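You operate a simulated robot arm through the tools that you are given. There is no shell and no other tool. Be economical: measure what you need, move in short steps, check, and stop when the job is done.

You run a simulated two-armed robot. Do the job below in one go: nothing can be reset, and whatever is moved stays where it is left.

## Task
Take the blue rubber ring and put it on the top of the small table. Switch the white unit switch on. Stack the teal case that says "56" from the top of the brown table on top of the teal case marked "62". Take the orange cable reel and put it on the top of the trolley. Put the long fitting on the top of the grey table away on the top of the left front desk. Press the red stop button of the balancing machine three times. Switch the power switch of the read-out box on. Switch the volt meter switch on. Put one of the clear bags from the top of the long table on top of the small black tub. The order is free.

It is judged by the outcome, as a careful person would: the job done as asked, and still so three seconds after it is handed in. It fails if anything else is knocked over, pushed out of place, dropped, spilled or broken.

## Robot
Two 7-joint arms with three-finger grippers on one trunk, on a base that drives. Base frame: it is fixed to the floor where the robot stands at the start and does not move with it; the origin is under the middle of the robot, x ahead of it, y to its left, z up. Units: m, rad, N and s.
The left shoulder is at the start at [0.099, 0.126, 1.038], the right one opposite. With the tool pointing down near the work surface each hand reaches from about 0.38 to 0.88 m from the robot's upright axis, wherever it stands, measured 20 degrees to its own side. Places, roughly: blue rubber ring [0.5, 0.25, 0.75]; clear bag [4, -1, 0.75]; long fitting (3x11x3 cm) [0.3, -4.8, 0.8]; orange cable reel (12x12x9 cm) [-1.1, -4.6, 1.2]; power switch of the read-out box [3.7, -2.8, 1]; red stop button of the balancing machine [3.4, -4.5, 0.9]; small black tub (8x8x8 cm) [4, -1.5, 0.8]; teal case [-1.5, -3.75, 0.75]; top of the left front desk [1.6, -1.2, 0.7]; top of the small table [1.7, -3.3, 0.7]; top of the trolley [1.5, -4.6, 0.8]; volt meter switch [4, -0.6, 0.8]; white unit switch [-1.2, -0.2, 1.7]. Payload 2.94 kg a hand.
The TCP of each hand is the grasp point between the finger pads, 0.03 m short of the fingertips. In the tool frame z runs along the fingers and y along their closing line. Largest opening 0.128 m; the body of the gripper starts 0.093 m behind the TCP.
Orientation is told as [roll, pitch, yaw] about the base's x, y, z axes, in that order, counted from this pose: with the fingers straight down and closing along the base's y, the tool's x points along the base's -x, its y along +y and its z along -z.

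## Interface
- The arms move only by the tool apply_moves. It takes "left_plan", "right_plan" or both (then of equal length, played together; a hand with none holds still); each is a list of rows, each an object of numbers (a shift or turn left out is 0, a gripper value left out holds the last): "dx", "dy", "dz": the shift along the tool's x, y, z in mm; "ax", "ay", "az": the turn, a rotation vector about the tool's x, y, z in rad; "gripper": the closure in counts, from 0 (fully open) to 255 (shut). In form: [{"dx": .., "dy": .., "dz": .., "ax": .., "ay": .., "az": .., "gripper": ..}, ...]. A call has 1 to 8 rows; each row is the pose to reach, as a shift and turn from the pose commanded when the call began, along the tool's axes at that moment. Each row takes 0.2 s and may step no farther than 0.05 m and 0.15 rad from the row before; otherwise, or with a gripper value out of range, the whole call is refused. A pose out of reach is approached as far as the arm can. The call stops where the force on the tool passes 40 N (or 10 N more than at its start, if that is more) or the arm is blocked; 0.2 s more then pass. The fingers move at their own pace and stop on an object; they squeeze with about 29 N. The grip force told is the motor's: it shows also when the fingers shut on nothing. Time passes only in rows, and 0.2 s behind the last, so rows that repeat a pose let the fingers close. It gives the time, the measured TCP pose, the force on the tool (base axes), the opening and the grip force at its end, in the units of the frame above (readings bear some noise), with the torque about the TCP (base axes, N m) and any sound that the robot's microphone picked up.
- Cameras (640 x 400 px; columns grow to the right, rows downward): "scene" is now at [0.1697, -0.0868, 1.1957]; the picture's right is [-0.97, -0.23, 0.00], its down [-0.14, 0.58, -0.80] and it looks along [0.18, -0.78, -0.60] (base axes); focal length 214 px, centre (320, 200). "left" rides on the left gripper at [0.069, 0.015, -0.12] in its tool frame; the picture's right is [-0.21, 0.98, 0.00], its down [-0.82, -0.18, -0.54] and it looks along [-0.53, -0.12, 0.84] (tool axes); focal length 251 px, centre (320, 200). "right" rides on the right gripper at [0.069, -0.015, -0.12] in its tool frame; the picture's right is [0.21, 0.98, 0.00], its down [-0.82, 0.18, -0.54] and it looks along [-0.53, 0.12, 0.84] (tool axes); focal length 251 px, centre (320, 200). There is no depth. A picture from a camera that has moved, and an enlarged one, comes with that camera's place and axes in the base frame and with its lens.
- snapshot(camera): a new picture of that camera. The clock stands still meanwhile.
- lift_body(by): slides the trunk up (or, below 0, down) by that many m; the arms and the scene camera ride with it, the base frame stays. It gives what a move gives, with no picture.
- steer(legs): drives the robot by 1 to 6 legs, each [ahead, left, turn to the left] in m, m and rad, along the robot's own axes; the way and the turn of a leg run together, so that a leg with both is an arc; at most 1.5 m and 3.142 rad a leg. The arms and the cameras ride along, it lands a little off, and it stops where it bumps. It gives what a move gives.
- turn_head(pan, tilt): turns the head with the scene camera to pan (to the left, within 1.396 rad either way) and tilt (down, from -0.506 to 1.204), counted from straight ahead of the robot. It gives what a move gives.
- close_up(camera, box): a new picture of the part [left, top, right, bottom] of that camera's present view, enlarged. The clock stands still meanwhile.
- job_done(): hands the job in; it is judged then, once.

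Go step by step. Nothing tells you exact positions but the pictures and the camera data: compare them with the known pose of the tool, close in by small moves and look again before you grip or let go. The budget is 207 turns and 190 pictures, counting those below and the enlarged ones. Unless the task says otherwise, let go and move clear before handing in, and close with one line.

The tools are called after "Request:" by a JSON object that holds its "op" and its "data". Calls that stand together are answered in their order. apply_moves: Moves the arms, as the interface text tells. Its arguments: {"type":"object","properties":{"left_plan":{"type":"array"},"right_plan":{"type":"array"}},"required":[]} The other tools are called the same way: lift_body (by) slides the trunk up or down; steer (legs) drives the base; turn_head (pan, tilt) turns the head that bears the scene camera; snapshot (camera) takes a picture; close_up (camera, box) takes an enlarged picture of a part of a camera's view; job_done () hands the job in.

At the start:

```text
clock: 0.0
left_tool_pos: [0.5524, -0.1111, 0.9997]
left_ee_rot: [0.0, 0.0, 0.0]
left_ft_force: [0.5, 0.9, 0.4]
left_ft_torque: [0.06, 0.0, 0.01]
left_grip_width: 0.1281
left_grip_force: 0.1
right_tool_pos: [0.3627, -0.4736, 1.0001]
right_ee_rot: [0.001, 0.0, 0.0]
right_ft_force: [0.3, 0.1, -0.7]
right_ft_torque: [-0.02, 0.0, -0.02]
right_grip_width: 0.1281
right_grip_force: 0.0
trunk travel left (down, up): [-0.25, 0.297]
robot x, y, heading: [0.0005, -0.0008, 0.001]
head pan, tilt: [-1.339, 0.641]
```

scene: 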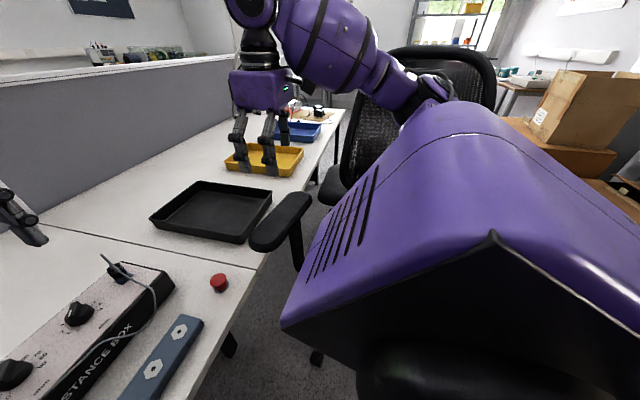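
right: 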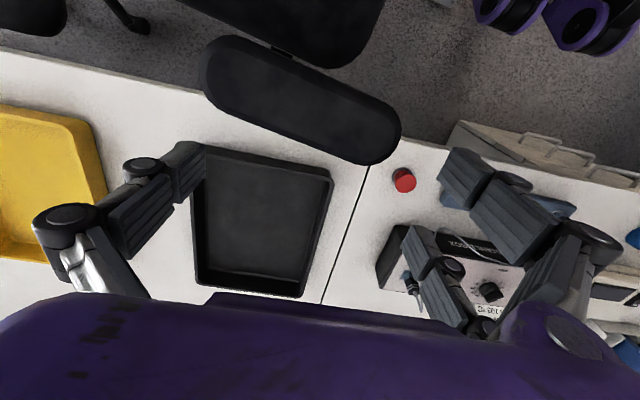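
left: 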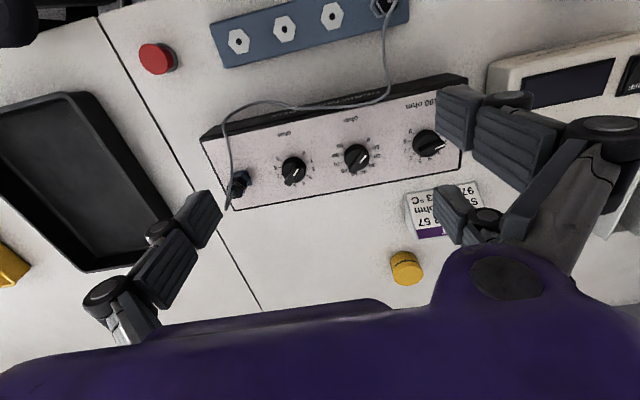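

I see a bench in front of the robot and need an overview first. I'll look at the ring area ahead-left.

Request:
{"op": "turn_head", "data": {"pan": 0.3, "tilt": 0.7}}

Request:
{"op": "snapshot", "data": {"camera": "scene"}}

```text
clock: 1.7
left_tool_pos: [0.5533, -0.1116, 1.0]
left_ee_rot: [0.0, 0.0, 0.001]
left_ft_force: [0.1, 0.1, -0.2]
left_ft_torque: [0.0, -0.02, 0.01]
left_grip_width: 0.128
left_grip_force: 0.0
right_tool_pos: [0.3631, -0.474, 1.0006]
right_ee_rot: [-0.001, -0.001, 0.001]
right_ft_force: [0.2, 0.2, -0.2]
right_ft_torque: [0.02, 0.0, 0.01]
right_grip_width: 0.1282
right_grip_force: 0.1
trunk travel left (down, up): [-0.25, 0.297]
robot x, y, heading: [-0.0015, 0.0019, -0.002]
head pan, tilt: [0.3, 0.7]
```

```text
186 pictures are left
camera scene: at [0.2237, -0.0464, 1.1937], right [-0.51, -0.86, 0.0], down [-0.53, 0.32, -0.79], along [0.68, -0.41, -0.62], focal length 214 px, centre (320, 200)
```

scene: 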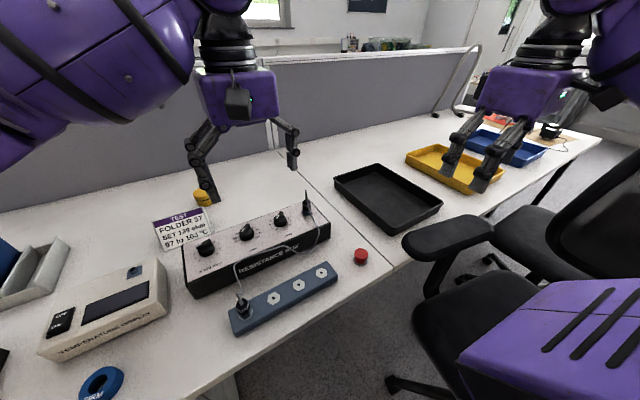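

The picture seems to have been taken mid-turn; I'll look again.

Request:
{"op": "snapshot", "data": {"camera": "scene"}}

```text
185 pictures are left
camera scene: at [0.2237, -0.0464, 1.1937], right [-0.51, -0.86, 0.0], down [-0.53, 0.32, -0.79], along [0.68, -0.41, -0.62], focal length 214 px, centre (320, 200)
```

scene: 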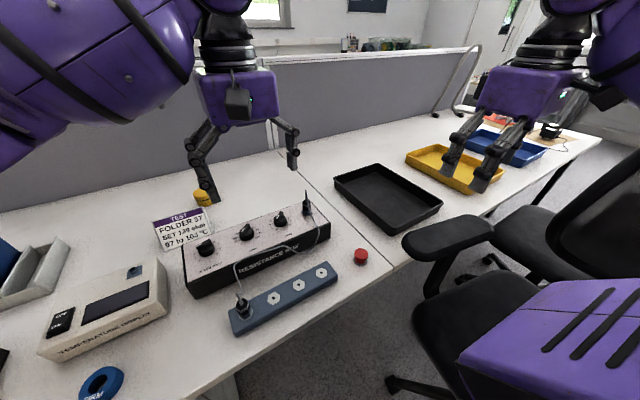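

The head had not finished turning; repeating the command.

Request:
{"op": "turn_head", "data": {"pan": 0.3, "tilt": 0.8}}

Request:
{"op": "snapshot", "data": {"camera": "scene"}}

```text
clock: 2.4
left_tool_pos: [0.554, -0.1123, 1.0005]
left_ee_rot: [0.0, 0.0, 0.002]
left_ft_force: [0.6, 0.3, -0.1]
left_ft_torque: [0.01, 0.01, -0.04]
left_grip_width: 0.1279
left_grip_force: 0.1
right_tool_pos: [0.3628, -0.4741, 1.0012]
right_ee_rot: [-0.002, 0.001, 0.002]
right_ft_force: [-0.4, 0.1, -0.2]
right_ft_torque: [0.02, 0.04, 0.0]
right_grip_width: 0.1282
right_grip_force: 0.1
trunk travel left (down, up): [-0.25, 0.297]
robot x, y, heading: [-0.0033, -0.0005, -0.002]
head pan, tilt: [0.3, 0.799]
```

```text
184 pictures are left
camera scene: at [0.2237, -0.046, 1.1933], right [-0.51, -0.86, 0.0], down [-0.53, 0.32, -0.79], along [0.67, -0.4, -0.62], focal length 214 px, centre (320, 200)
```

scene: 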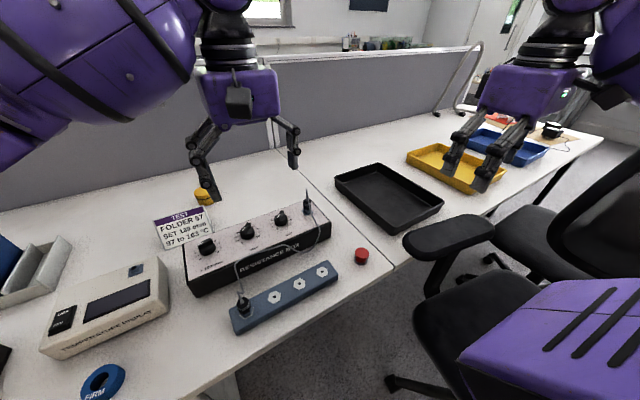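

The picture still does not match the reported pan. I'll test with another command and separate picture.

Request:
{"op": "turn_head", "data": {"pan": 0.6, "tilt": 0.8}}

```text
clock: 3.2
left_tool_pos: [0.5515, -0.1111, 1.0006]
left_ee_rot: [0.0, 0.001, 0.001]
left_ft_force: [0.4, -0.1, -0.8]
left_ft_torque: [-0.01, 0.01, -0.02]
left_grip_width: 0.1281
left_grip_force: 0.1
right_tool_pos: [0.362, -0.474, 1.0002]
right_ee_rot: [-0.001, 0.0, 0.001]
right_ft_force: [-0.3, 0.5, 0.6]
right_ft_torque: [0.01, 0.0, 0.0]
right_grip_width: 0.1281
right_grip_force: 0.0
trunk travel left (down, up): [-0.25, 0.297]
robot x, y, heading: [0.0012, 0.0022, -0.0]
head pan, tilt: [0.6, 0.799]
```

Request:
{"op": "snapshot", "data": {"camera": "scene"}}

```text
183 pictures are left
camera scene: at [0.2238, -0.046, 1.1934], right [-0.51, -0.86, 0.0], down [-0.53, 0.32, -0.79], along [0.68, -0.4, -0.62], focal length 214 px, centre (320, 200)
```

scene: 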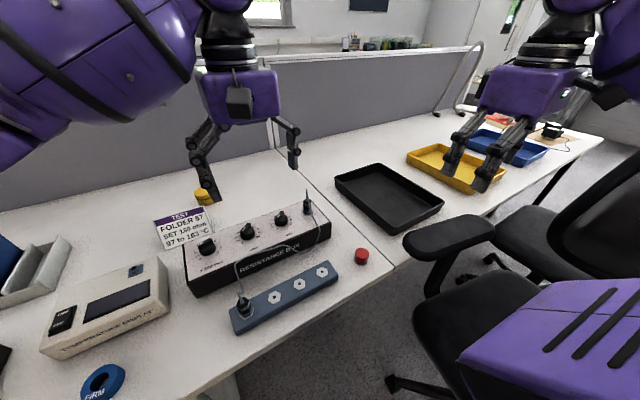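

The head seems physically blocked by the left upper arm, which reaches across the body. I'll pull the head back a bit and move the left hand to the left.

Request:
{"op": "apply_moves", "data": {"left_plan": [{"dy": 50}, {"dy": 100}, {"dy": 150}, {"dy": 200}, {"dy": 250}, {"dy": 300}, {"dy": 340}]}}

Request:
{"op": "turn_head", "data": {"pan": 0.3, "tilt": 0.8}}

Request:
{"op": "snapshot", "data": {"camera": "scene"}}

Request:
{"op": "snapshot", "data": {"camera": "left"}}

```text
clock: 4.8
left_tool_pos: [0.5513, 0.2321, 0.9999]
left_ee_rot: [0.001, -0.001, 0.001]
left_ft_force: [-0.3, 0.7, 0.6]
left_ft_torque: [0.01, -0.03, 0.03]
left_grip_width: 0.1281
left_grip_force: 0.1
right_tool_pos: [0.3626, -0.4724, 1.0005]
right_ee_rot: [-0.002, -0.002, 0.002]
right_ft_force: [-0.6, -0.3, 0.1]
right_ft_torque: [-0.03, -0.03, -0.02]
right_grip_width: 0.1282
right_grip_force: 0.1
trunk travel left (down, up): [-0.25, 0.297]
robot x, y, heading: [-0.0022, 0.0046, 0.003]
head pan, tilt: [0.6, 0.799]
```

```text
clock: 5.6
left_tool_pos: [0.5518, 0.2292, 1.0005]
left_ee_rot: [0.001, 0.0, 0.003]
left_ft_force: [-0.7, 0.1, 0.4]
left_ft_torque: [0.0, -0.02, -0.02]
left_grip_width: 0.1282
left_grip_force: 0.1
right_tool_pos: [0.3626, -0.4741, 0.9998]
right_ee_rot: [-0.001, 0.002, 0.003]
right_ft_force: [0.8, 0.6, 0.0]
right_ft_torque: [-0.02, 0.03, -0.03]
right_grip_width: 0.1277
right_grip_force: 0.1
trunk travel left (down, up): [-0.25, 0.297]
robot x, y, heading: [-0.0032, -0.0047, 0.003]
head pan, tilt: [0.3, 0.799]
```

```text
182 pictures are left
camera scene: at [0.2239, -0.0458, 1.1935], right [-0.51, -0.86, 0.0], down [-0.53, 0.31, -0.79], along [0.68, -0.4, -0.62], focal length 214 px, centre (320, 200)
```

scene: 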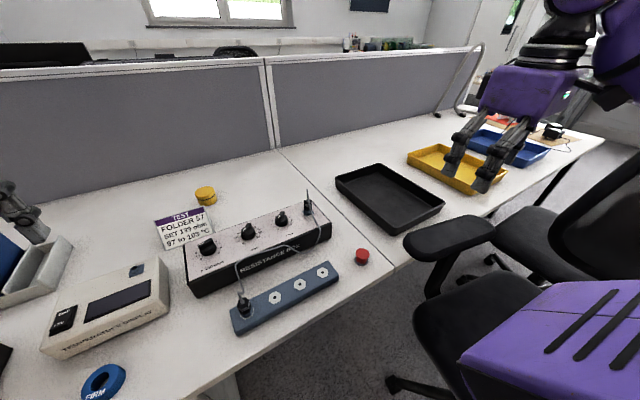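

```text
181 pictures are left
camera left: at [0.4834, 0.2461, 1.1192], right [0.21, 0.98, 0.0], down [0.82, -0.18, 0.54], along [0.53, -0.12, -0.84], focal length 251 px, centre (320, 200)
```

left: 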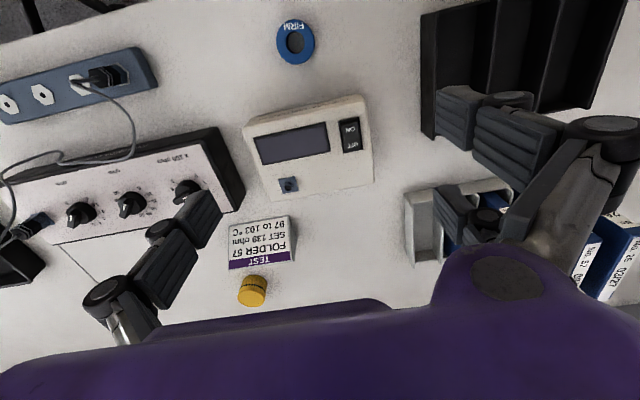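

The head pan appears stuck near -0.54 rad; I'll work with that. The ring triangulates to about (0.48, 0.213); I move the left hand over it.

Request:
{"op": "apply_moves", "data": {"left_plan": [{"dx": 35, "dy": -8, "dz": 30}, {"dx": 71, "dy": -16, "dz": 60}, {"dx": 71, "dy": -16, "dz": 100}]}}

Request:
{"op": "snapshot", "data": {"camera": "left"}}

Request:
{"op": "turn_head", "data": {"pan": -0.6, "tilt": 0.2}}

Request:
{"op": "snapshot", "data": {"camera": "scene"}}

```text
clock: 6.4
left_tool_pos: [0.4833, 0.2137, 0.8988]
left_ee_rot: [-0.001, -0.002, 0.002]
left_ft_force: [-0.1, 0.1, 0.7]
left_ft_torque: [0.0, 0.05, 0.01]
left_grip_width: 0.1277
left_grip_force: 0.1
right_tool_pos: [0.3627, -0.4727, 1.0004]
right_ee_rot: [-0.002, 0.0, 0.003]
right_ft_force: [-0.2, 1.0, -0.1]
right_ft_torque: [0.0, 0.01, -0.01]
right_grip_width: 0.1279
right_grip_force: 0.0
trunk travel left (down, up): [-0.25, 0.297]
robot x, y, heading: [0.0008, -0.0006, 0.003]
head pan, tilt: [0.3, 0.799]
```

```text
180 pictures are left
camera left: at [0.414, 0.23, 1.0183], right [0.21, 0.98, 0.0], down [0.82, -0.18, 0.54], along [0.53, -0.12, -0.84], focal length 251 px, centre (320, 200)
```

left: 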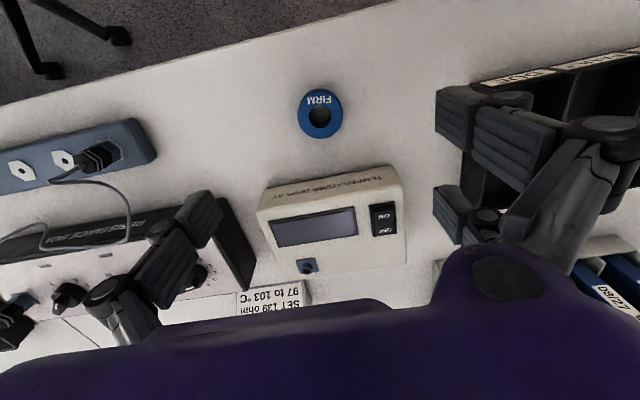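

```text
clock: 7.6
left_tool_pos: [0.4832, 0.213, 0.9018]
left_ee_rot: [0.001, -0.001, 0.001]
left_ft_force: [0.7, 0.0, -0.5]
left_ft_torque: [-0.01, 0.02, 0.01]
left_grip_width: 0.1281
left_grip_force: 0.1
right_tool_pos: [0.3626, -0.4739, 1.0012]
right_ee_rot: [0.002, -0.001, 0.002]
right_ft_force: [0.1, 0.4, 0.9]
right_ft_torque: [-0.02, 0.04, 0.01]
right_grip_width: 0.1281
right_grip_force: 0.0
trunk travel left (down, up): [-0.25, 0.297]
robot x, y, heading: [-0.0003, 0.0007, 0.002]
head pan, tilt: [-0.6, 0.201]
```

```text
179 pictures are left
camera scene: at [0.2266, -0.0546, 1.236], right [-0.56, -0.83, 0.0], down [-0.17, 0.11, -0.98], along [0.81, -0.55, -0.2], focal length 214 px, centre (320, 200)
```

scene: 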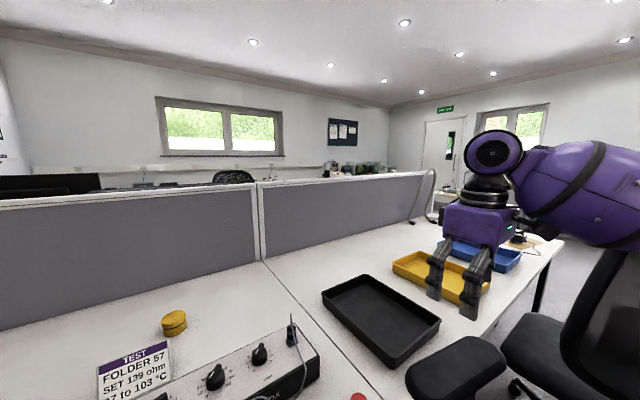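

Ring is at about (0.48, 0.2145). I descend part way with a narrower opening and look.

Request:
{"op": "apply_moves", "data": {"left_plan": [{"dx": 2, "dy": 1, "dz": 40, "gripper": 90}, {"dx": 2, "dy": 1, "dz": 80}, {"dx": 2, "dy": 1, "dz": 110}, {"dx": 2, "dy": 1, "dz": 120}]}}

Request:
{"op": "snapshot", "data": {"camera": "left"}}

```text
clock: 8.6
left_tool_pos: [0.481, 0.2135, 0.7794]
left_ee_rot: [0.001, -0.001, 0.0]
left_ft_force: [-0.2, 0.6, 0.7]
left_ft_torque: [-0.03, 0.0, -0.04]
left_grip_width: 0.0828
left_grip_force: 0.0
right_tool_pos: [0.3626, -0.4734, 0.9996]
right_ee_rot: [0.0, -0.001, 0.001]
right_ft_force: [0.0, 0.0, 0.4]
right_ft_torque: [-0.02, 0.01, -0.01]
right_grip_width: 0.1277
right_grip_force: 0.1
trunk travel left (down, up): [-0.25, 0.297]
robot x, y, heading: [-0.0002, -0.0, -0.0]
head pan, tilt: [-0.6, 0.201]
```

```text
178 pictures are left
camera left: at [0.4108, 0.2302, 0.8998], right [0.21, 0.98, 0.0], down [0.82, -0.18, 0.54], along [0.53, -0.12, -0.84], focal length 251 px, centre (320, 200)
```

left: 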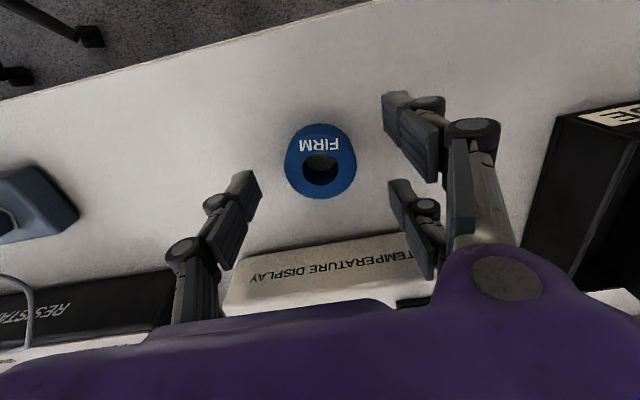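

The ring's top is at about z 0.74, centre (0.481, 0.214), which fits the hand. I go down to TCP z 0.757 and close.

Request:
{"op": "apply_moves", "data": {"left_plan": [{"dz": 12}, {"dz": 22}, {"dz": 22, "gripper": 255}, {"dz": 22}, {"dz": 22}]}}

Request:
{"op": "snapshot", "data": {"camera": "left"}}

```text
clock: 9.8
left_tool_pos: [0.4802, 0.2147, 0.7603]
left_ee_rot: [0.003, -0.002, 0.003]
left_ft_force: [2.4, 6.2, 22.3]
left_ft_torque: [0.32, 0.17, -0.27]
left_grip_width: 0.0406
left_grip_force: 29.1
right_tool_pos: [0.3616, -0.4729, 1.0002]
right_ee_rot: [0.0, -0.002, 0.0]
right_ft_force: [0.7, 0.2, 0.2]
right_ft_torque: [-0.01, 0.02, -0.02]
right_grip_width: 0.1283
right_grip_force: 0.1
trunk travel left (down, up): [-0.25, 0.297]
robot x, y, heading: [-0.0, -0.0013, -0.002]
head pan, tilt: [-0.6, 0.201]
```

```text
177 pictures are left
camera left: at [0.4106, 0.2308, 0.8788], right [0.21, 0.98, 0.0], down [0.82, -0.18, 0.54], along [0.53, -0.11, -0.84], focal length 251 px, centre (320, 200)
```

left: 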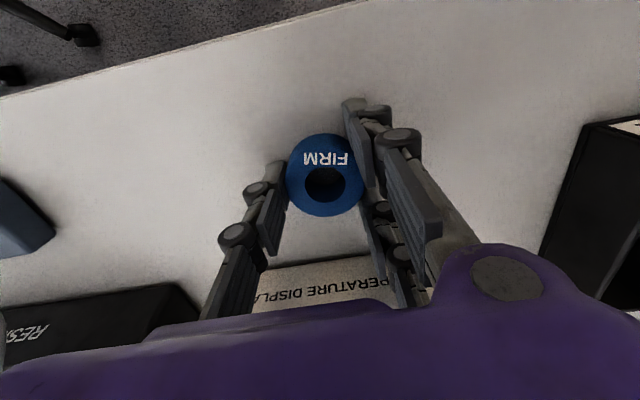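

The ring is gripped; the table is at z≈0.73. Lifting and checking.

Request:
{"op": "apply_moves", "data": {"left_plan": [{"dz": -10}, {"dz": -50}, {"dz": -100}, {"dz": -150}, {"dz": -200}]}}

Request:
{"op": "snapshot", "data": {"camera": "left"}}

Request:
{"op": "turn_head", "data": {"pan": 0.0, "tilt": 0.5}}

Request:
{"op": "snapshot", "data": {"camera": "scene"}}

```text
clock: 11.0
left_tool_pos: [0.4788, 0.2148, 0.9596]
left_ee_rot: [0.001, -0.001, -0.001]
left_ft_force: [0.1, 0.4, -0.7]
left_ft_torque: [-0.04, 0.0, -0.02]
left_grip_width: 0.0405
left_grip_force: 29.4
right_tool_pos: [0.3623, -0.4739, 1.0008]
right_ee_rot: [0.0, -0.002, 0.002]
right_ft_force: [0.3, -0.3, -0.3]
right_ft_torque: [0.01, 0.01, -0.01]
right_grip_width: 0.1279
right_grip_force: 0.1
trunk travel left (down, up): [-0.25, 0.297]
robot x, y, heading: [-0.0024, -0.0006, 0.002]
head pan, tilt: [-0.6, 0.201]
```

```text
176 pictures are left
camera left: at [0.4107, 0.2305, 1.0781], right [0.21, 0.98, 0.0], down [0.82, -0.18, 0.54], along [0.53, -0.11, -0.84], focal length 251 px, centre (320, 200)
```

left: 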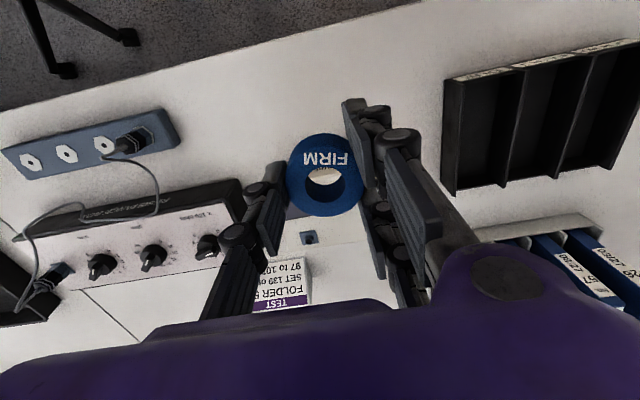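

```text
clock: 12.0
left_tool_pos: [0.4795, 0.2139, 0.9572]
left_ee_rot: [0.001, 0.001, 0.001]
left_ft_force: [-0.1, 0.4, -0.4]
left_ft_torque: [-0.01, 0.01, -0.03]
left_grip_width: 0.0401
left_grip_force: 28.8
right_tool_pos: [0.363, -0.4728, 0.9999]
right_ee_rot: [-0.001, 0.001, 0.002]
right_ft_force: [-0.2, 0.6, 0.1]
right_ft_torque: [-0.03, 0.01, 0.0]
right_grip_width: 0.1281
right_grip_force: 0.1
trunk travel left (down, up): [-0.25, 0.297]
robot x, y, heading: [0.0015, -0.0025, -0.003]
head pan, tilt: [0.0, 0.499]
```

```text
175 pictures are left
camera scene: at [0.2407, -0.0021, 1.2084], right [0.0, -1.0, 0.0], down [-0.48, 0.0, -0.88], along [0.88, 0.0, -0.48], focal length 214 px, centre (320, 200)
```

scene: 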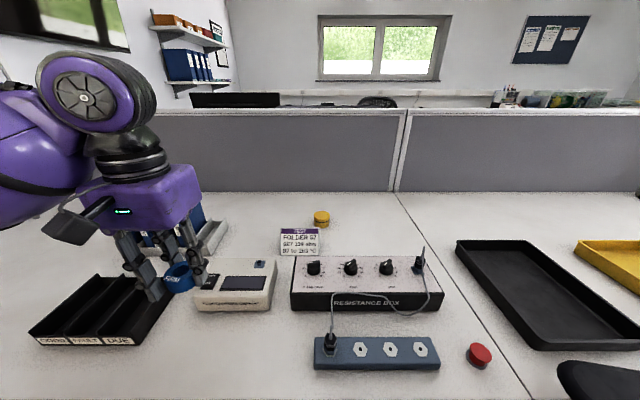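

The head works (it was blocked by the arm). Now I survey right and left for driving.

Request:
{"op": "turn_head", "data": {"pan": -1.396, "tilt": 0.35}}

Request:
{"op": "snapshot", "data": {"camera": "scene"}}

Request:
{"op": "turn_head", "data": {"pan": 1.396, "tilt": 0.35}}

Request:
{"op": "snapshot", "data": {"camera": "scene"}}

```text
clock: 13.5
left_tool_pos: [0.48, 0.2142, 0.9581]
left_ee_rot: [0.001, 0.001, 0.001]
left_ft_force: [0.5, -0.6, -0.4]
left_ft_torque: [0.0, -0.02, 0.04]
left_grip_width: 0.0396
left_grip_force: 29.1
right_tool_pos: [0.3633, -0.4736, 0.9999]
right_ee_rot: [0.0, -0.003, 0.002]
right_ft_force: [0.0, -0.1, -0.3]
right_ft_torque: [-0.06, -0.01, 0.0]
right_grip_width: 0.1277
right_grip_force: 0.1
trunk travel left (down, up): [-0.25, 0.297]
robot x, y, heading: [-0.0038, -0.0042, -0.003]
head pan, tilt: [-1.396, 0.351]
```

```text
174 pictures are left
camera scene: at [0.166, -0.0937, 1.222], right [-0.98, -0.17, 0.0], down [-0.06, 0.34, -0.94], along [0.16, -0.92, -0.34], focal length 214 px, centre (320, 200)
```

scene: 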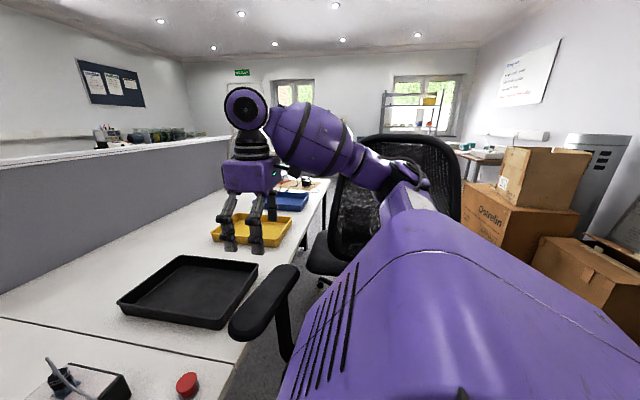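

```text
clock: 15.9
left_tool_pos: [0.4804, 0.2149, 0.9566]
left_ee_rot: [0.0, 0.0, 0.0]
left_ft_force: [0.0, 0.1, -0.1]
left_ft_torque: [0.0, 0.01, 0.01]
left_grip_width: 0.0391
left_grip_force: 29.1
right_tool_pos: [0.3621, -0.4735, 1.0008]
right_ee_rot: [-0.001, 0.001, 0.001]
right_ft_force: [-0.7, -0.2, 0.8]
right_ft_torque: [0.01, 0.01, -0.01]
right_grip_width: 0.1281
right_grip_force: 0.1
trunk travel left (down, up): [-0.25, 0.297]
robot x, y, heading: [-0.0004, 0.0009, 0.007]
head pan, tilt: [1.396, 0.351]
```

```text
173 pictures are left
camera scene: at [0.1659, 0.0897, 1.222], right [0.98, -0.17, 0.0], down [-0.06, -0.34, -0.94], along [0.16, 0.92, -0.34], focal length 214 px, centre (320, 200)
```

scene: 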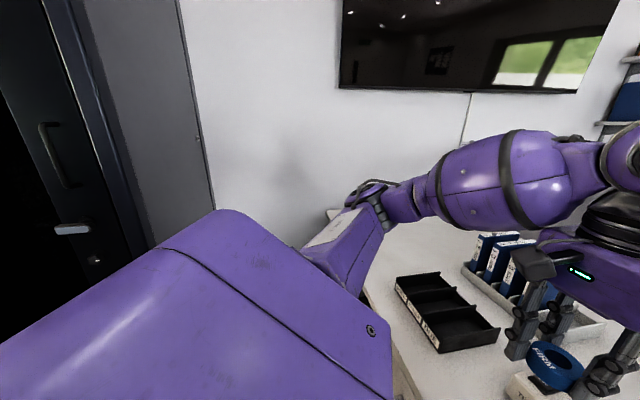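

The arms are in view; the space behind is unknown, so I back up a little only, then look around by turning left slightly.

Request:
{"op": "steer", "data": {"legs": [[-0.35, 0, 0]]}}

Request:
{"op": "snapshot", "data": {"camera": "scene"}}

Request:
{"op": "turn_head", "data": {"pan": -1.396, "tilt": 0.35}}

Request:
{"op": "snapshot", "data": {"camera": "scene"}}

```text
clock: 18.2
left_tool_pos: [0.1306, 0.2132, 0.9596]
left_ee_rot: [0.0, -0.001, 0.001]
left_ft_force: [-1.1, -0.2, -0.2]
left_ft_torque: [-0.05, 0.0, 0.0]
left_grip_width: 0.0389
left_grip_force: 28.7
right_tool_pos: [0.0131, -0.473, 1.0009]
right_ee_rot: [-0.003, 0.0, 0.001]
right_ft_force: [0.4, 1.1, 0.0]
right_ft_torque: [-0.02, 0.01, -0.03]
right_grip_width: 0.1279
right_grip_force: 0.0
trunk travel left (down, up): [-0.25, 0.297]
robot x, y, heading: [-0.3492, 0.0037, -0.0]
head pan, tilt: [1.396, 0.351]
```

```text
172 pictures are left
camera scene: at [-0.1834, 0.0897, 1.2221], right [0.98, -0.17, 0.0], down [-0.06, -0.34, -0.94], along [0.16, 0.92, -0.34], focal length 214 px, centre (320, 200)
```

scene: 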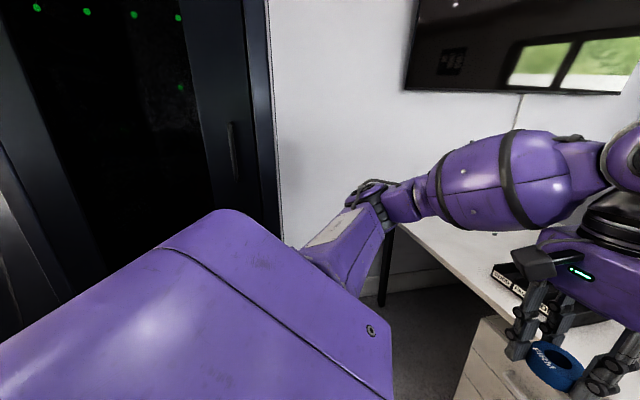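

```text
clock: 20.7
left_tool_pos: [0.1305, 0.2137, 0.9582]
left_ee_rot: [0.0, 0.0, 0.0]
left_ft_force: [-0.9, 0.4, 0.0]
left_ft_torque: [0.01, 0.01, -0.03]
left_grip_width: 0.0385
left_grip_force: 28.7
right_tool_pos: [0.0128, -0.4732, 1.0]
right_ee_rot: [-0.003, -0.002, -0.001]
right_ft_force: [0.0, -0.4, 0.3]
right_ft_torque: [-0.01, 0.0, -0.01]
right_grip_width: 0.1279
right_grip_force: 0.1
trunk travel left (down, up): [-0.25, 0.297]
robot x, y, heading: [-0.3484, -0.0017, 0.002]
head pan, tilt: [-1.396, 0.351]
```

```text
171 pictures are left
camera scene: at [-0.1831, -0.0937, 1.222], right [-0.98, -0.17, 0.0], down [-0.06, 0.34, -0.94], along [0.16, -0.92, -0.34], focal length 214 px, centre (320, 200)
```

scene: 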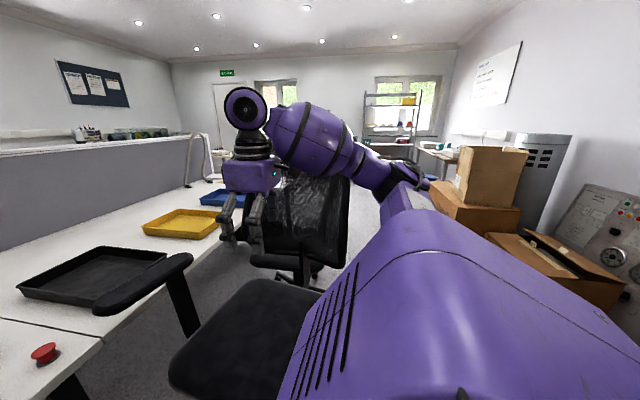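

Room layout is clearer: passage runs along -y between chair and boxes. I'll turn right in place by steps and look at the rear.

Request:
{"op": "steer", "data": {"legs": [[0, 0, -1.2]]}}

Request:
{"op": "snapshot", "data": {"camera": "scene"}}

Request:
{"op": "turn_head", "data": {"pan": 0, "tilt": 0.35}}

Request:
{"op": "snapshot", "data": {"camera": "scene"}}

```text
clock: 24.1
left_tool_pos: [0.0209, -0.372, 0.9583]
left_ee_rot: [-0.001, 0.001, -1.205]
left_ft_force: [0.1, -0.1, 0.4]
left_ft_torque: [0.0, -0.01, 0.0]
left_grip_width: 0.0382
left_grip_force: 29.1
right_tool_pos: [-0.6615, -0.5081, 1.0005]
right_ee_rot: [-0.001, 0.0, -1.203]
right_ft_force: [0.5, 0.5, 0.0]
right_ft_torque: [0.01, 0.0, 0.01]
right_grip_width: 0.1279
right_grip_force: 0.0
trunk travel left (down, up): [-0.25, 0.297]
robot x, y, heading: [-0.3506, 0.0006, -1.209]
head pan, tilt: [-1.396, 0.351]
```

```text
170 pictures are left
camera scene: at [-0.3752, -0.1894, 1.222], right [-0.51, 0.86, 0.0], down [0.29, 0.18, -0.94], along [-0.81, -0.48, -0.34], focal length 214 px, centre (320, 200)
```

scene: 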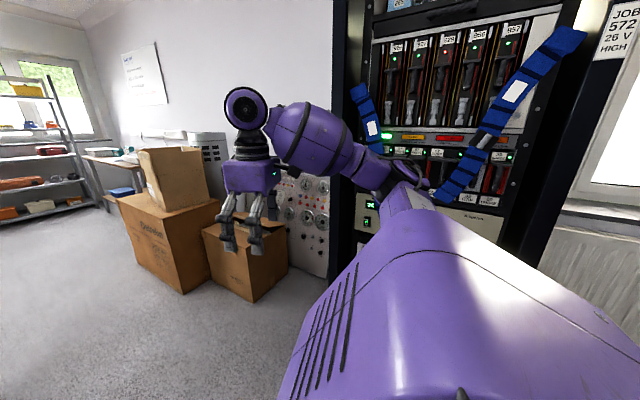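

```text
clock: 25.6
left_tool_pos: [0.0221, -0.3722, 0.9589]
left_ee_rot: [-0.001, -0.001, -1.204]
left_ft_force: [-1.1, -0.7, -0.4]
left_ft_torque: [-0.01, 0.01, 0.0]
left_grip_width: 0.0383
left_grip_force: 28.8
right_tool_pos: [-0.6615, -0.5082, 0.9996]
right_ee_rot: [-0.001, 0.0, -1.204]
right_ft_force: [-0.9, -0.8, 0.3]
right_ft_torque: [-0.02, -0.03, -0.02]
right_grip_width: 0.1277
right_grip_force: 0.0
trunk travel left (down, up): [-0.25, 0.297]
robot x, y, heading: [-0.3498, 0.0014, -1.206]
head pan, tilt: [0.0, 0.351]
```

```text
169 pictures are left
camera scene: at [-0.2621, -0.2285, 1.222], right [-0.93, -0.36, 0.0], down [-0.12, 0.32, -0.94], along [0.34, -0.88, -0.34], focal length 214 px, centre (320, 200)
```

scene: 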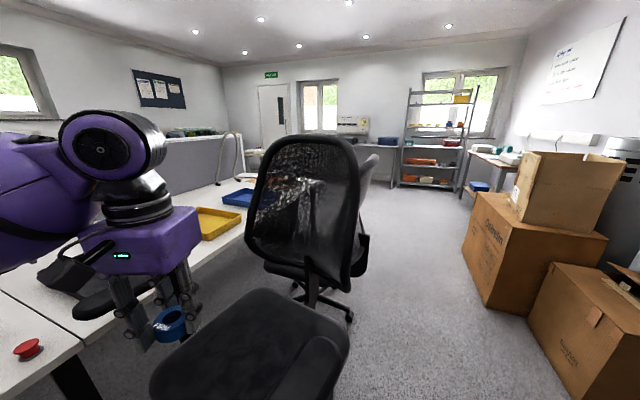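

The rack with the white unit is to the robot's right (−x side). I tuck both hands closer before turning to face it.

Request:
{"op": "apply_moves", "data": {"left_plan": [{"dx": 40}, {"dx": 80}, {"dx": 100}, {"dx": 100}, {"dx": 100}], "right_plan": [{"dy": 50}, {"dy": 100}, {"dy": 150}, {"dy": 200}, {"dy": 230}]}}

Request:
{"op": "steer", "data": {"legs": [[0, 0, -1.2]]}}

Request:
{"op": "turn_head", "data": {"pan": -0.6, "tilt": -0.15}}

Request:
{"op": "snapshot", "data": {"camera": "scene"}}

```text
clock: 26.8
left_tool_pos: [-0.0128, -0.2792, 0.9585]
left_ee_rot: [0.0, 0.0, -1.205]
left_ft_force: [-0.1, -0.5, -0.3]
left_ft_torque: [-0.01, 0.0, 0.0]
left_grip_width: 0.0379
left_grip_force: 29.8
right_tool_pos: [-0.4447, -0.4248, 0.9991]
right_ee_rot: [-0.002, -0.002, -1.206]
right_ft_force: [-0.1, 0.4, -0.2]
right_ft_torque: [-0.01, 0.01, 0.01]
right_grip_width: 0.1279
right_grip_force: 0.2
trunk travel left (down, up): [-0.25, 0.297]
robot x, y, heading: [-0.3477, 0.0016, -1.21]
head pan, tilt: [0.0, 0.351]
```

```text
clock: 30.2
left_tool_pos: [-0.4865, -0.4135, 0.9587]
left_ee_rot: [0.0, -0.001, -2.403]
left_ft_force: [-0.3, 0.7, -0.4]
left_ft_torque: [-0.01, 0.0, -0.01]
left_grip_width: 0.0379
left_grip_force: 29.2
right_tool_pos: [-0.7807, -0.0641, 1.0002]
right_ee_rot: [-0.002, 0.001, -2.405]
right_ft_force: [-0.2, 0.0, 0.7]
right_ft_torque: [-0.02, 0.01, 0.0]
right_grip_width: 0.128
right_grip_force: 0.1
trunk travel left (down, up): [-0.25, 0.297]
robot x, y, heading: [-0.3498, -0.0006, -2.405]
head pan, tilt: [0.0, 0.351]
```

```text
clock: 31.2
left_tool_pos: [-0.4866, -0.4137, 0.9584]
left_ee_rot: [0.001, 0.0, -2.403]
left_ft_force: [-0.7, 1.6, 0.2]
left_ft_torque: [-0.01, 0.01, -0.01]
left_grip_width: 0.0381
left_grip_force: 28.9
right_tool_pos: [-0.7813, -0.065, 0.9999]
right_ee_rot: [-0.001, 0.001, -2.402]
right_ft_force: [-0.4, 0.5, 0.3]
right_ft_torque: [0.0, 0.01, -0.04]
right_grip_width: 0.1281
right_grip_force: 0.0
trunk travel left (down, up): [-0.25, 0.297]
robot x, y, heading: [-0.3495, 0.0011, -2.401]
head pan, tilt: [-0.6, -0.15]
```

```text
168 pictures are left
camera scene: at [-0.544, -0.114, 1.2676], right [-0.14, 0.99, 0.0], down [-0.15, -0.02, -0.99], along [-0.98, -0.14, 0.15], focal length 214 px, centre (320, 200)
```

scene: 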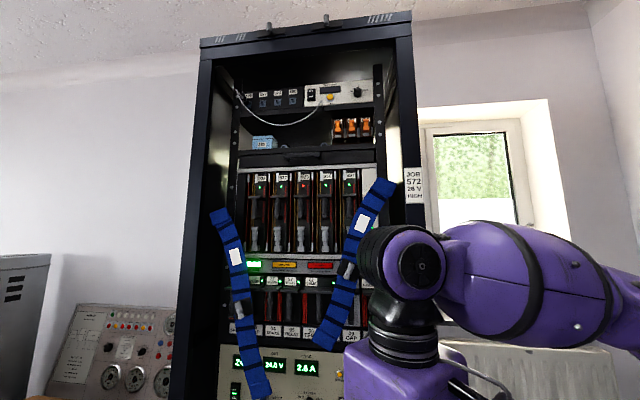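

The white unit is on the rack's upper shelf. Zooming in.

Request:
{"op": "close_up", "data": {"camera": "scene", "box": [230, 70, 390, 170]}}

```text
4.00 times, centred on (310, 120) of scene
camera zoom: at [-0.544, -0.114, 1.2676], right [-0.14, 0.99, 0.0], down [-0.15, -0.02, -0.99], along [-0.98, -0.14, 0.15], focal length 858 px, centre (360, 520)
```

zoom: 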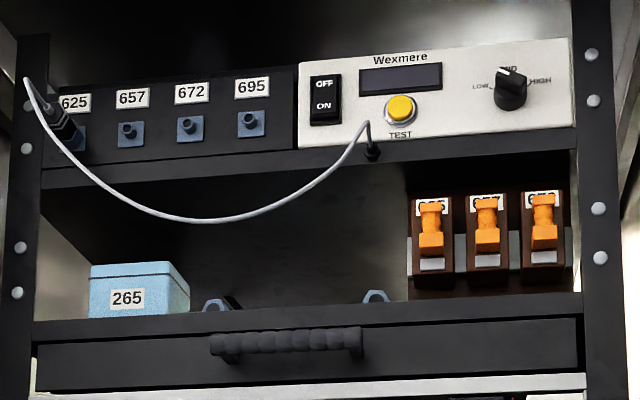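

The switch is a rocker with ON at the bottom, near (-1.18,-0.235,1.72). I turn to face the rack, shift a little, raise the trunk and look again.

Request:
{"op": "steer", "data": {"legs": [[0, 0, -0.74], [0, 0.12, 0]]}}

Request:
{"op": "lift_body", "data": {"by": 0.29}}

Request:
{"op": "turn_head", "data": {"pan": 0.0, "tilt": 0.0}}

Request:
{"op": "snapshot", "data": {"camera": "scene"}}

```text
clock: 34.9
left_tool_pos: [-0.7296, -0.3318, 0.9596]
left_ee_rot: [0.0, -0.002, 3.139]
left_ft_force: [-0.4, 0.7, -0.4]
left_ft_torque: [0.02, -0.02, 0.0]
left_grip_width: 0.0379
left_grip_force: 29.1
right_tool_pos: [-0.7118, 0.1242, 0.9997]
right_ee_rot: [-0.002, -0.001, 3.139]
right_ft_force: [0.0, -0.1, -0.8]
right_ft_torque: [0.02, 0.02, -0.03]
right_grip_width: 0.128
right_grip_force: 0.0
trunk travel left (down, up): [-0.25, 0.297]
robot x, y, heading: [-0.3482, -0.1224, 3.138]
head pan, tilt: [-0.6, -0.15]
```

```text
clock: 37.8
left_tool_pos: [-0.7308, -0.3318, 1.2479]
left_ee_rot: [0.001, 0.002, 3.14]
left_ft_force: [0.5, 0.6, -0.8]
left_ft_torque: [-0.02, 0.01, 0.03]
left_grip_width: 0.0378
left_grip_force: 28.4
right_tool_pos: [-0.7123, 0.1244, 1.2886]
right_ee_rot: [0.0, 0.002, 3.14]
right_ft_force: [-0.3, -1.1, -0.1]
right_ft_torque: [0.01, 0.0, 0.02]
right_grip_width: 0.1277
right_grip_force: 0.1
trunk travel left (down, up): [-0.54, 0.007]
robot x, y, heading: [-0.3503, -0.1196, 3.141]
head pan, tilt: [-0.6, -0.15]
```

```text
clock: 38.8
left_tool_pos: [-0.7287, -0.3308, 1.2474]
left_ee_rot: [0.001, 0.0, 3.139]
left_ft_force: [-0.7, 0.0, -0.9]
left_ft_torque: [0.0, -0.01, -0.01]
left_grip_width: 0.038
left_grip_force: 28.7
right_tool_pos: [-0.7106, 0.1249, 1.289]
right_ee_rot: [0.0, -0.003, 3.139]
right_ft_force: [0.2, 0.7, -0.8]
right_ft_torque: [0.01, -0.01, 0.01]
right_grip_width: 0.1282
right_grip_force: 0.1
trunk travel left (down, up): [-0.54, 0.007]
robot x, y, heading: [-0.3497, -0.1187, 3.14]
head pan, tilt: [0.0, 0.0]
```

```text
166 pictures are left
camera scene: at [-0.4499, -0.1204, 1.5628], right [0.0, 1.0, 0.0], down [0.0, 0.0, -1.0], along [-1.0, 0.0, 0.0], focal length 214 px, centre (320, 200)
```

scene: 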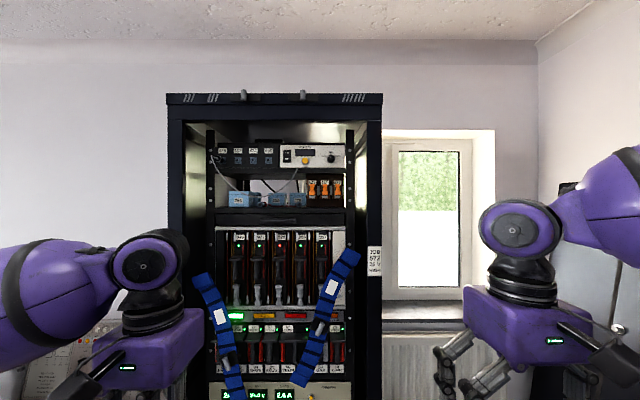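

Request:
{"op": "close_up", "data": {"camera": "scene", "box": [260, 130, 360, 192]}}

```text
6.40 times, centred on (310, 161) of scene
camera zoom: at [-0.4499, -0.1204, 1.5628], right [0.0, 1.0, 0.0], down [0.0, 0.0, -1.0], along [-1.0, 0.0, 0.0], focal length 1373 px, centre (384, 450)
```

zoom: 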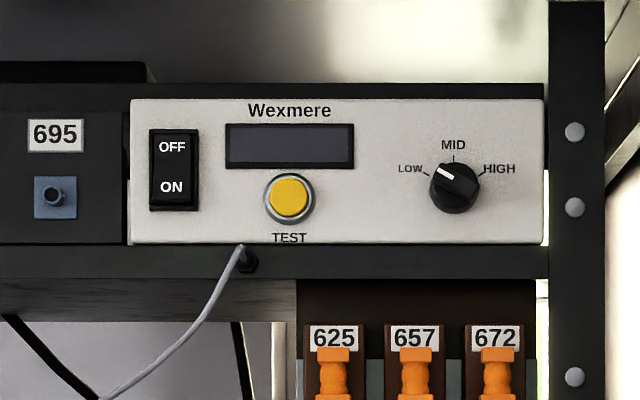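

The ON half is at about (-1.17,-0.232,1.699). I close the right gripper to see the shape of the closed fingertips.

Request:
{"op": "apply_moves", "data": {"right_plan": [{"gripper": 255}, {}, {}, {}]}}

Request:
{"op": "snapshot", "data": {"camera": "right"}}

```text
clock: 39.8
left_tool_pos: [-0.7293, -0.331, 1.2476]
left_ee_rot: [0.001, 0.0, 3.14]
left_ft_force: [0.5, 0.2, -0.1]
left_ft_torque: [-0.01, -0.02, -0.04]
left_grip_width: 0.0381
left_grip_force: 28.8
right_tool_pos: [-0.7114, 0.1243, 1.2905]
right_ee_rot: [-0.001, -0.001, 3.14]
right_ft_force: [0.0, -0.9, -0.2]
right_ft_torque: [0.0, 0.01, 0.0]
right_grip_width: 0.0
right_grip_force: 3.3
trunk travel left (down, up): [-0.54, 0.007]
robot x, y, heading: [-0.3514, -0.1175, 3.142]
head pan, tilt: [0.0, 0.0]
```

```text
164 pictures are left
camera right: at [-0.6421, 0.1399, 1.4108], right [0.21, -0.98, 0.0], down [-0.82, -0.18, 0.54], along [-0.53, -0.11, -0.84], focal length 251 px, centre (320, 200)
```

right: 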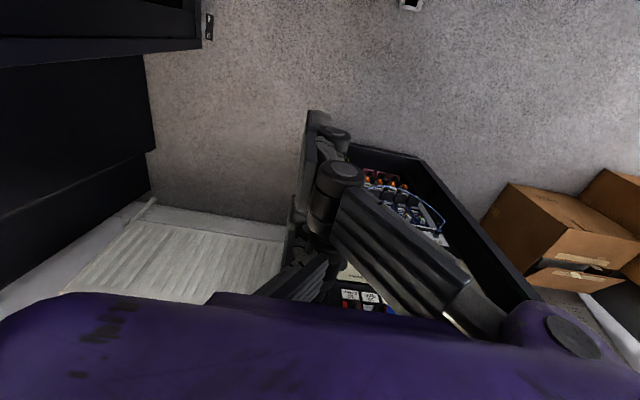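

I'll press with a single leading finger: open to 0.08, fingers horizontal and yawed ~0.4. First I swing the right hand up to horizontal while moving toward the rack, moving the left aside.

Request:
{"op": "apply_moves", "data": {"left_plan": [{"dy": 20}, {"dy": 40}, {"dy": 60}, {"dy": 80}, {"dy": 100}, {"dy": 100}, {"dy": 100}, {"dy": 100}], "right_plan": [{"dx": -21, "dy": 25, "dz": -35, "ay": -0.147, "gripper": 96}, {"dx": -42, "dy": 50, "dz": -70, "ay": -0.294}, {"dx": -63, "dy": 75, "dz": -105, "ay": -0.441}, {"dx": -84, "dy": 100, "dz": -140, "ay": -0.588}, {"dx": -105, "dy": 125, "dz": -175, "ay": -0.735}, {"dx": -126, "dy": 150, "dz": -210, "ay": -0.882}, {"dx": -147, "dy": 175, "dz": -245, "ay": -1.029}, {"dx": -168, "dy": 200, "dz": -280, "ay": -1.176}]}}

```text
clock: 41.6
left_tool_pos: [-0.7288, -0.4306, 1.2503]
left_ee_rot: [0.0, -0.004, 3.14]
left_ft_force: [0.4, 0.0, 0.5]
left_ft_torque: [-0.01, 0.08, 0.0]
left_grip_width: 0.0377
left_grip_force: 28.9
right_tool_pos: [-0.8637, -0.0305, 1.596]
right_ee_rot: [0.0, -1.181, 3.139]
right_ft_force: [-0.1, -0.1, 0.2]
right_ft_torque: [0.0, -0.02, -0.02]
right_grip_width: 0.0801
right_grip_force: 0.0
right hand out of reach, approached as far as the arm can: row 7, 8
trunk travel left (down, up): [-0.54, 0.007]
robot x, y, heading: [-0.3481, -0.117, 3.141]
head pan, tilt: [0.0, 0.0]
```

Reach to the side was limited, so I shift the base left (−y) 0.22 m, then check the pose.

Request:
{"op": "steer", "data": {"legs": [[0, 0.22, 0]]}}

Request:
{"op": "apply_moves", "data": {"right_plan": [{"ay": -0.13}, {"ay": -0.26}, {"ay": -0.39}]}}

Request:
{"op": "snapshot", "data": {"camera": "right"}}

```text
clock: 44.1
left_tool_pos: [-0.7296, -0.6499, 1.2494]
left_ee_rot: [-0.001, -0.002, 3.139]
left_ft_force: [0.2, 0.1, 0.1]
left_ft_torque: [0.0, 0.04, 0.04]
left_grip_width: 0.0382
left_grip_force: 29.2
right_tool_pos: [-0.868, -0.2498, 1.594]
right_ee_rot: [0.0, -1.175, 3.139]
right_ft_force: [0.4, 0.7, -0.2]
right_ft_torque: [-0.01, -0.01, 0.02]
right_grip_width: 0.08
right_grip_force: 0.1
trunk travel left (down, up): [-0.54, 0.007]
robot x, y, heading: [-0.3519, -0.3381, 3.137]
head pan, tilt: [0.0, 0.0]
```

```text
clock: 44.9
left_tool_pos: [-0.7297, -0.6521, 1.2493]
left_ee_rot: [0.0, 0.0, 3.14]
left_ft_force: [0.1, 0.0, -0.6]
left_ft_torque: [-0.01, 0.0, -0.02]
left_grip_width: 0.038
left_grip_force: 28.8
right_tool_pos: [-0.8678, -0.2508, 1.5942]
right_ee_rot: [-0.335, -1.569, -2.808]
right_ft_force: [-0.2, -0.5, 0.3]
right_ft_torque: [-0.01, -0.01, 0.0]
right_grip_width: 0.0799
right_grip_force: 0.1
trunk travel left (down, up): [-0.54, 0.007]
robot x, y, heading: [-0.3485, -0.3398, 3.141]
head pan, tilt: [0.0, 0.0]
```

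```text
163 pictures are left
camera right: at [-0.7479, -0.2353, 1.5263], right [0.0, -0.98, -0.22], down [0.54, -0.18, 0.82], along [-0.84, -0.12, 0.53], focal length 251 px, centre (320, 200)
```

right: 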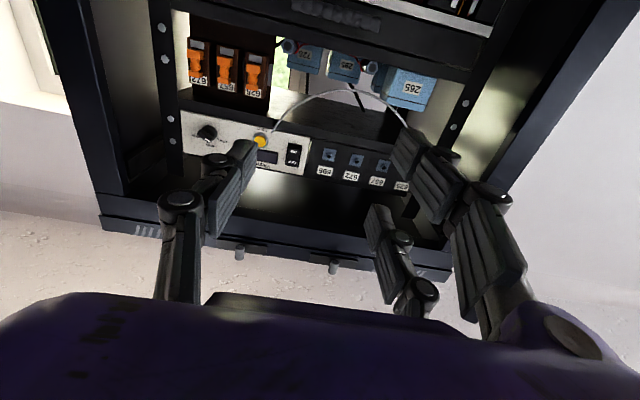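

Switch confirmed at (-1.17,-0.228,1.708). I move to a pre-press pose 4 cm short, with the single finger leading.

Request:
{"op": "apply_moves", "data": {"right_plan": [{"dx": -40, "dy": 5, "dz": 20, "ax": -0.13}, {"dx": -80, "dy": 10, "dz": 45, "ax": -0.26}, {"dx": -100, "dy": 15, "dz": 85, "ax": -0.4}, {"dx": -100, "dy": 15, "dz": 130, "ax": -0.4}, {"dx": -100, "dy": 15, "dz": 175, "ax": -0.4}, {"dx": -100, "dy": 15, "dz": 205, "ax": -0.4}]}}

Request:
{"op": "snapshot", "data": {"camera": "right"}}

Request:
{"op": "turn_head", "data": {"pan": -0.1, "tilt": -0.1}}

Request:
{"op": "snapshot", "data": {"camera": "scene"}}

```text
clock: 46.3
left_tool_pos: [-0.7301, -0.65, 1.2483]
left_ee_rot: [-0.001, -0.001, 3.14]
left_ft_force: [-0.7, 0.4, -0.5]
left_ft_torque: [-0.05, -0.02, -0.02]
left_grip_width: 0.0378
left_grip_force: 28.9
right_tool_pos: [-1.0235, -0.2239, 1.6877]
right_ee_rot: [0.061, -1.547, -2.795]
right_ft_force: [0.5, 0.1, 0.1]
right_ft_torque: [0.0, 0.04, -0.06]
right_grip_width: 0.0796
right_grip_force: 0.1
right hand out of reach, approached as far as the arm can: row 4, 5, 6
trunk travel left (down, up): [-0.54, 0.007]
robot x, y, heading: [-0.3523, -0.3356, 3.143]
head pan, tilt: [0.0, 0.0]
```

```text
162 pictures are left
camera right: at [-0.9192, -0.1619, 1.6218], right [0.39, -0.9, -0.21], down [0.55, 0.04, 0.83], along [-0.74, -0.44, 0.51], focal length 251 px, centre (320, 200)
```

right: 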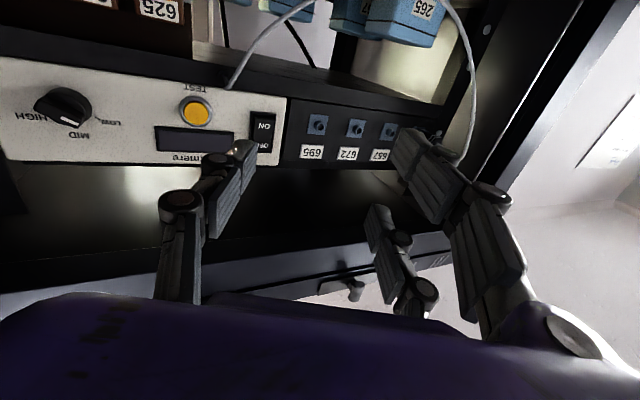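

```text
clock: 47.0
left_tool_pos: [-0.7301, -0.6503, 1.2474]
left_ee_rot: [0.001, 0.002, 3.139]
left_ft_force: [0.3, -0.4, -0.6]
left_ft_torque: [-0.03, -0.02, 0.01]
left_grip_width: 0.038
left_grip_force: 28.9
right_tool_pos: [-1.0252, -0.2233, 1.6877]
right_ee_rot: [0.073, -1.546, -2.811]
right_ft_force: [-0.9, -0.2, -0.4]
right_ft_torque: [0.01, 0.02, -0.01]
right_grip_width: 0.0798
right_grip_force: 0.1
trunk travel left (down, up): [-0.54, 0.007]
robot x, y, heading: [-0.3514, -0.338, 3.137]
head pan, tilt: [-0.099, -0.099]
```

```text
161 pictures are left
camera scene: at [-0.4484, -0.3305, 1.5714], right [0.1, 0.99, 0.0], down [-0.1, 0.01, -1.0], along [-0.99, 0.1, 0.1], focal length 214 px, centre (320, 200)
```

scene: 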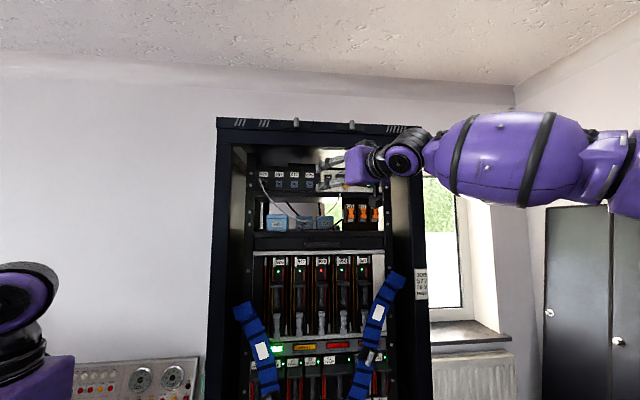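

Reach is short again; I retract the hand a little and bring the base closer.

Request:
{"op": "apply_moves", "data": {"right_plan": [{"dz": -40}, {"dz": -80}]}}

Request:
{"op": "steer", "data": {"legs": [[0.14, 0.07, 0]]}}

```text
clock: 47.6
left_tool_pos: [-0.7284, -0.6507, 1.251]
left_ee_rot: [0.002, -0.001, 3.139]
left_ft_force: [0.2, 1.1, -0.6]
left_ft_torque: [-0.02, 0.04, -0.01]
left_grip_width: 0.0379
left_grip_force: 29.0
right_tool_pos: [-0.9481, -0.192, 1.6886]
right_ee_rot: [0.586, -1.569, 2.955]
right_ft_force: [0.3, 0.1, 0.2]
right_ft_torque: [0.03, 0.01, 0.03]
right_grip_width: 0.08
right_grip_force: 0.1
trunk travel left (down, up): [-0.54, 0.007]
robot x, y, heading: [-0.3481, -0.336, 3.143]
head pan, tilt: [-0.099, -0.099]
```

```text
clock: 49.0
left_tool_pos: [-0.8673, -0.721, 1.2497]
left_ee_rot: [0.002, -0.004, 3.14]
left_ft_force: [0.3, 0.5, -0.4]
left_ft_torque: [0.01, 0.07, 0.01]
left_grip_width: 0.0377
left_grip_force: 29.1
right_tool_pos: [-1.0882, -0.2606, 1.6907]
right_ee_rot: [1.713, -1.57, 1.831]
right_ft_force: [0.6, -0.4, -0.3]
right_ft_torque: [0.0, -0.04, 0.01]
right_grip_width: 0.0799
right_grip_force: 0.0
trunk travel left (down, up): [-0.54, 0.007]
robot x, y, heading: [-0.4897, -0.4101, 3.14]
head pan, tilt: [-0.099, -0.099]
```

Request:
{"op": "snapshot", "data": {"camera": "right"}}

Request:
{"op": "close_up", "data": {"camera": "scene", "box": [280, 110, 440, 210]}}

```text
160 pictures are left
camera right: at [-0.983, -0.2008, 1.6226], right [0.38, -0.9, -0.21], down [0.57, 0.04, 0.82], along [-0.73, -0.43, 0.53], focal length 251 px, centre (320, 200)
```

right: 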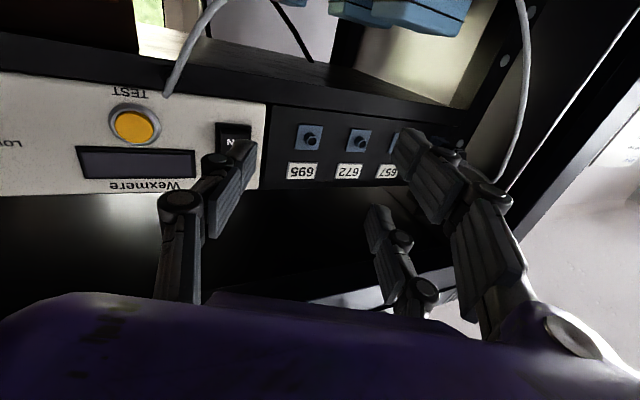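

```text
4.00 times, centred on (360, 160) of scene
camera zoom: at [-0.5837, -0.3997, 1.5719], right [0.1, 0.99, 0.0], down [-0.1, 0.01, -0.99], along [-0.99, 0.1, 0.1], focal length 858 px, centre (160, 360)
```

zoom: 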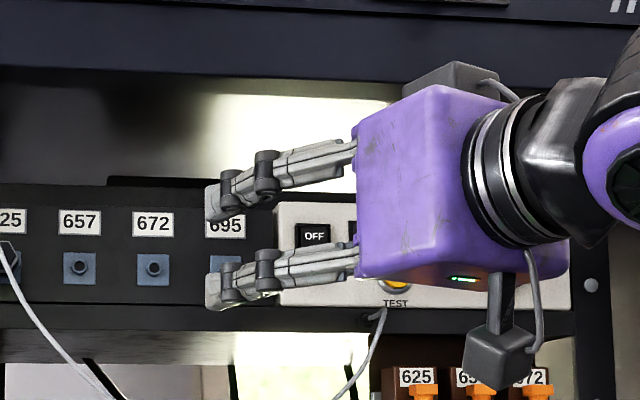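

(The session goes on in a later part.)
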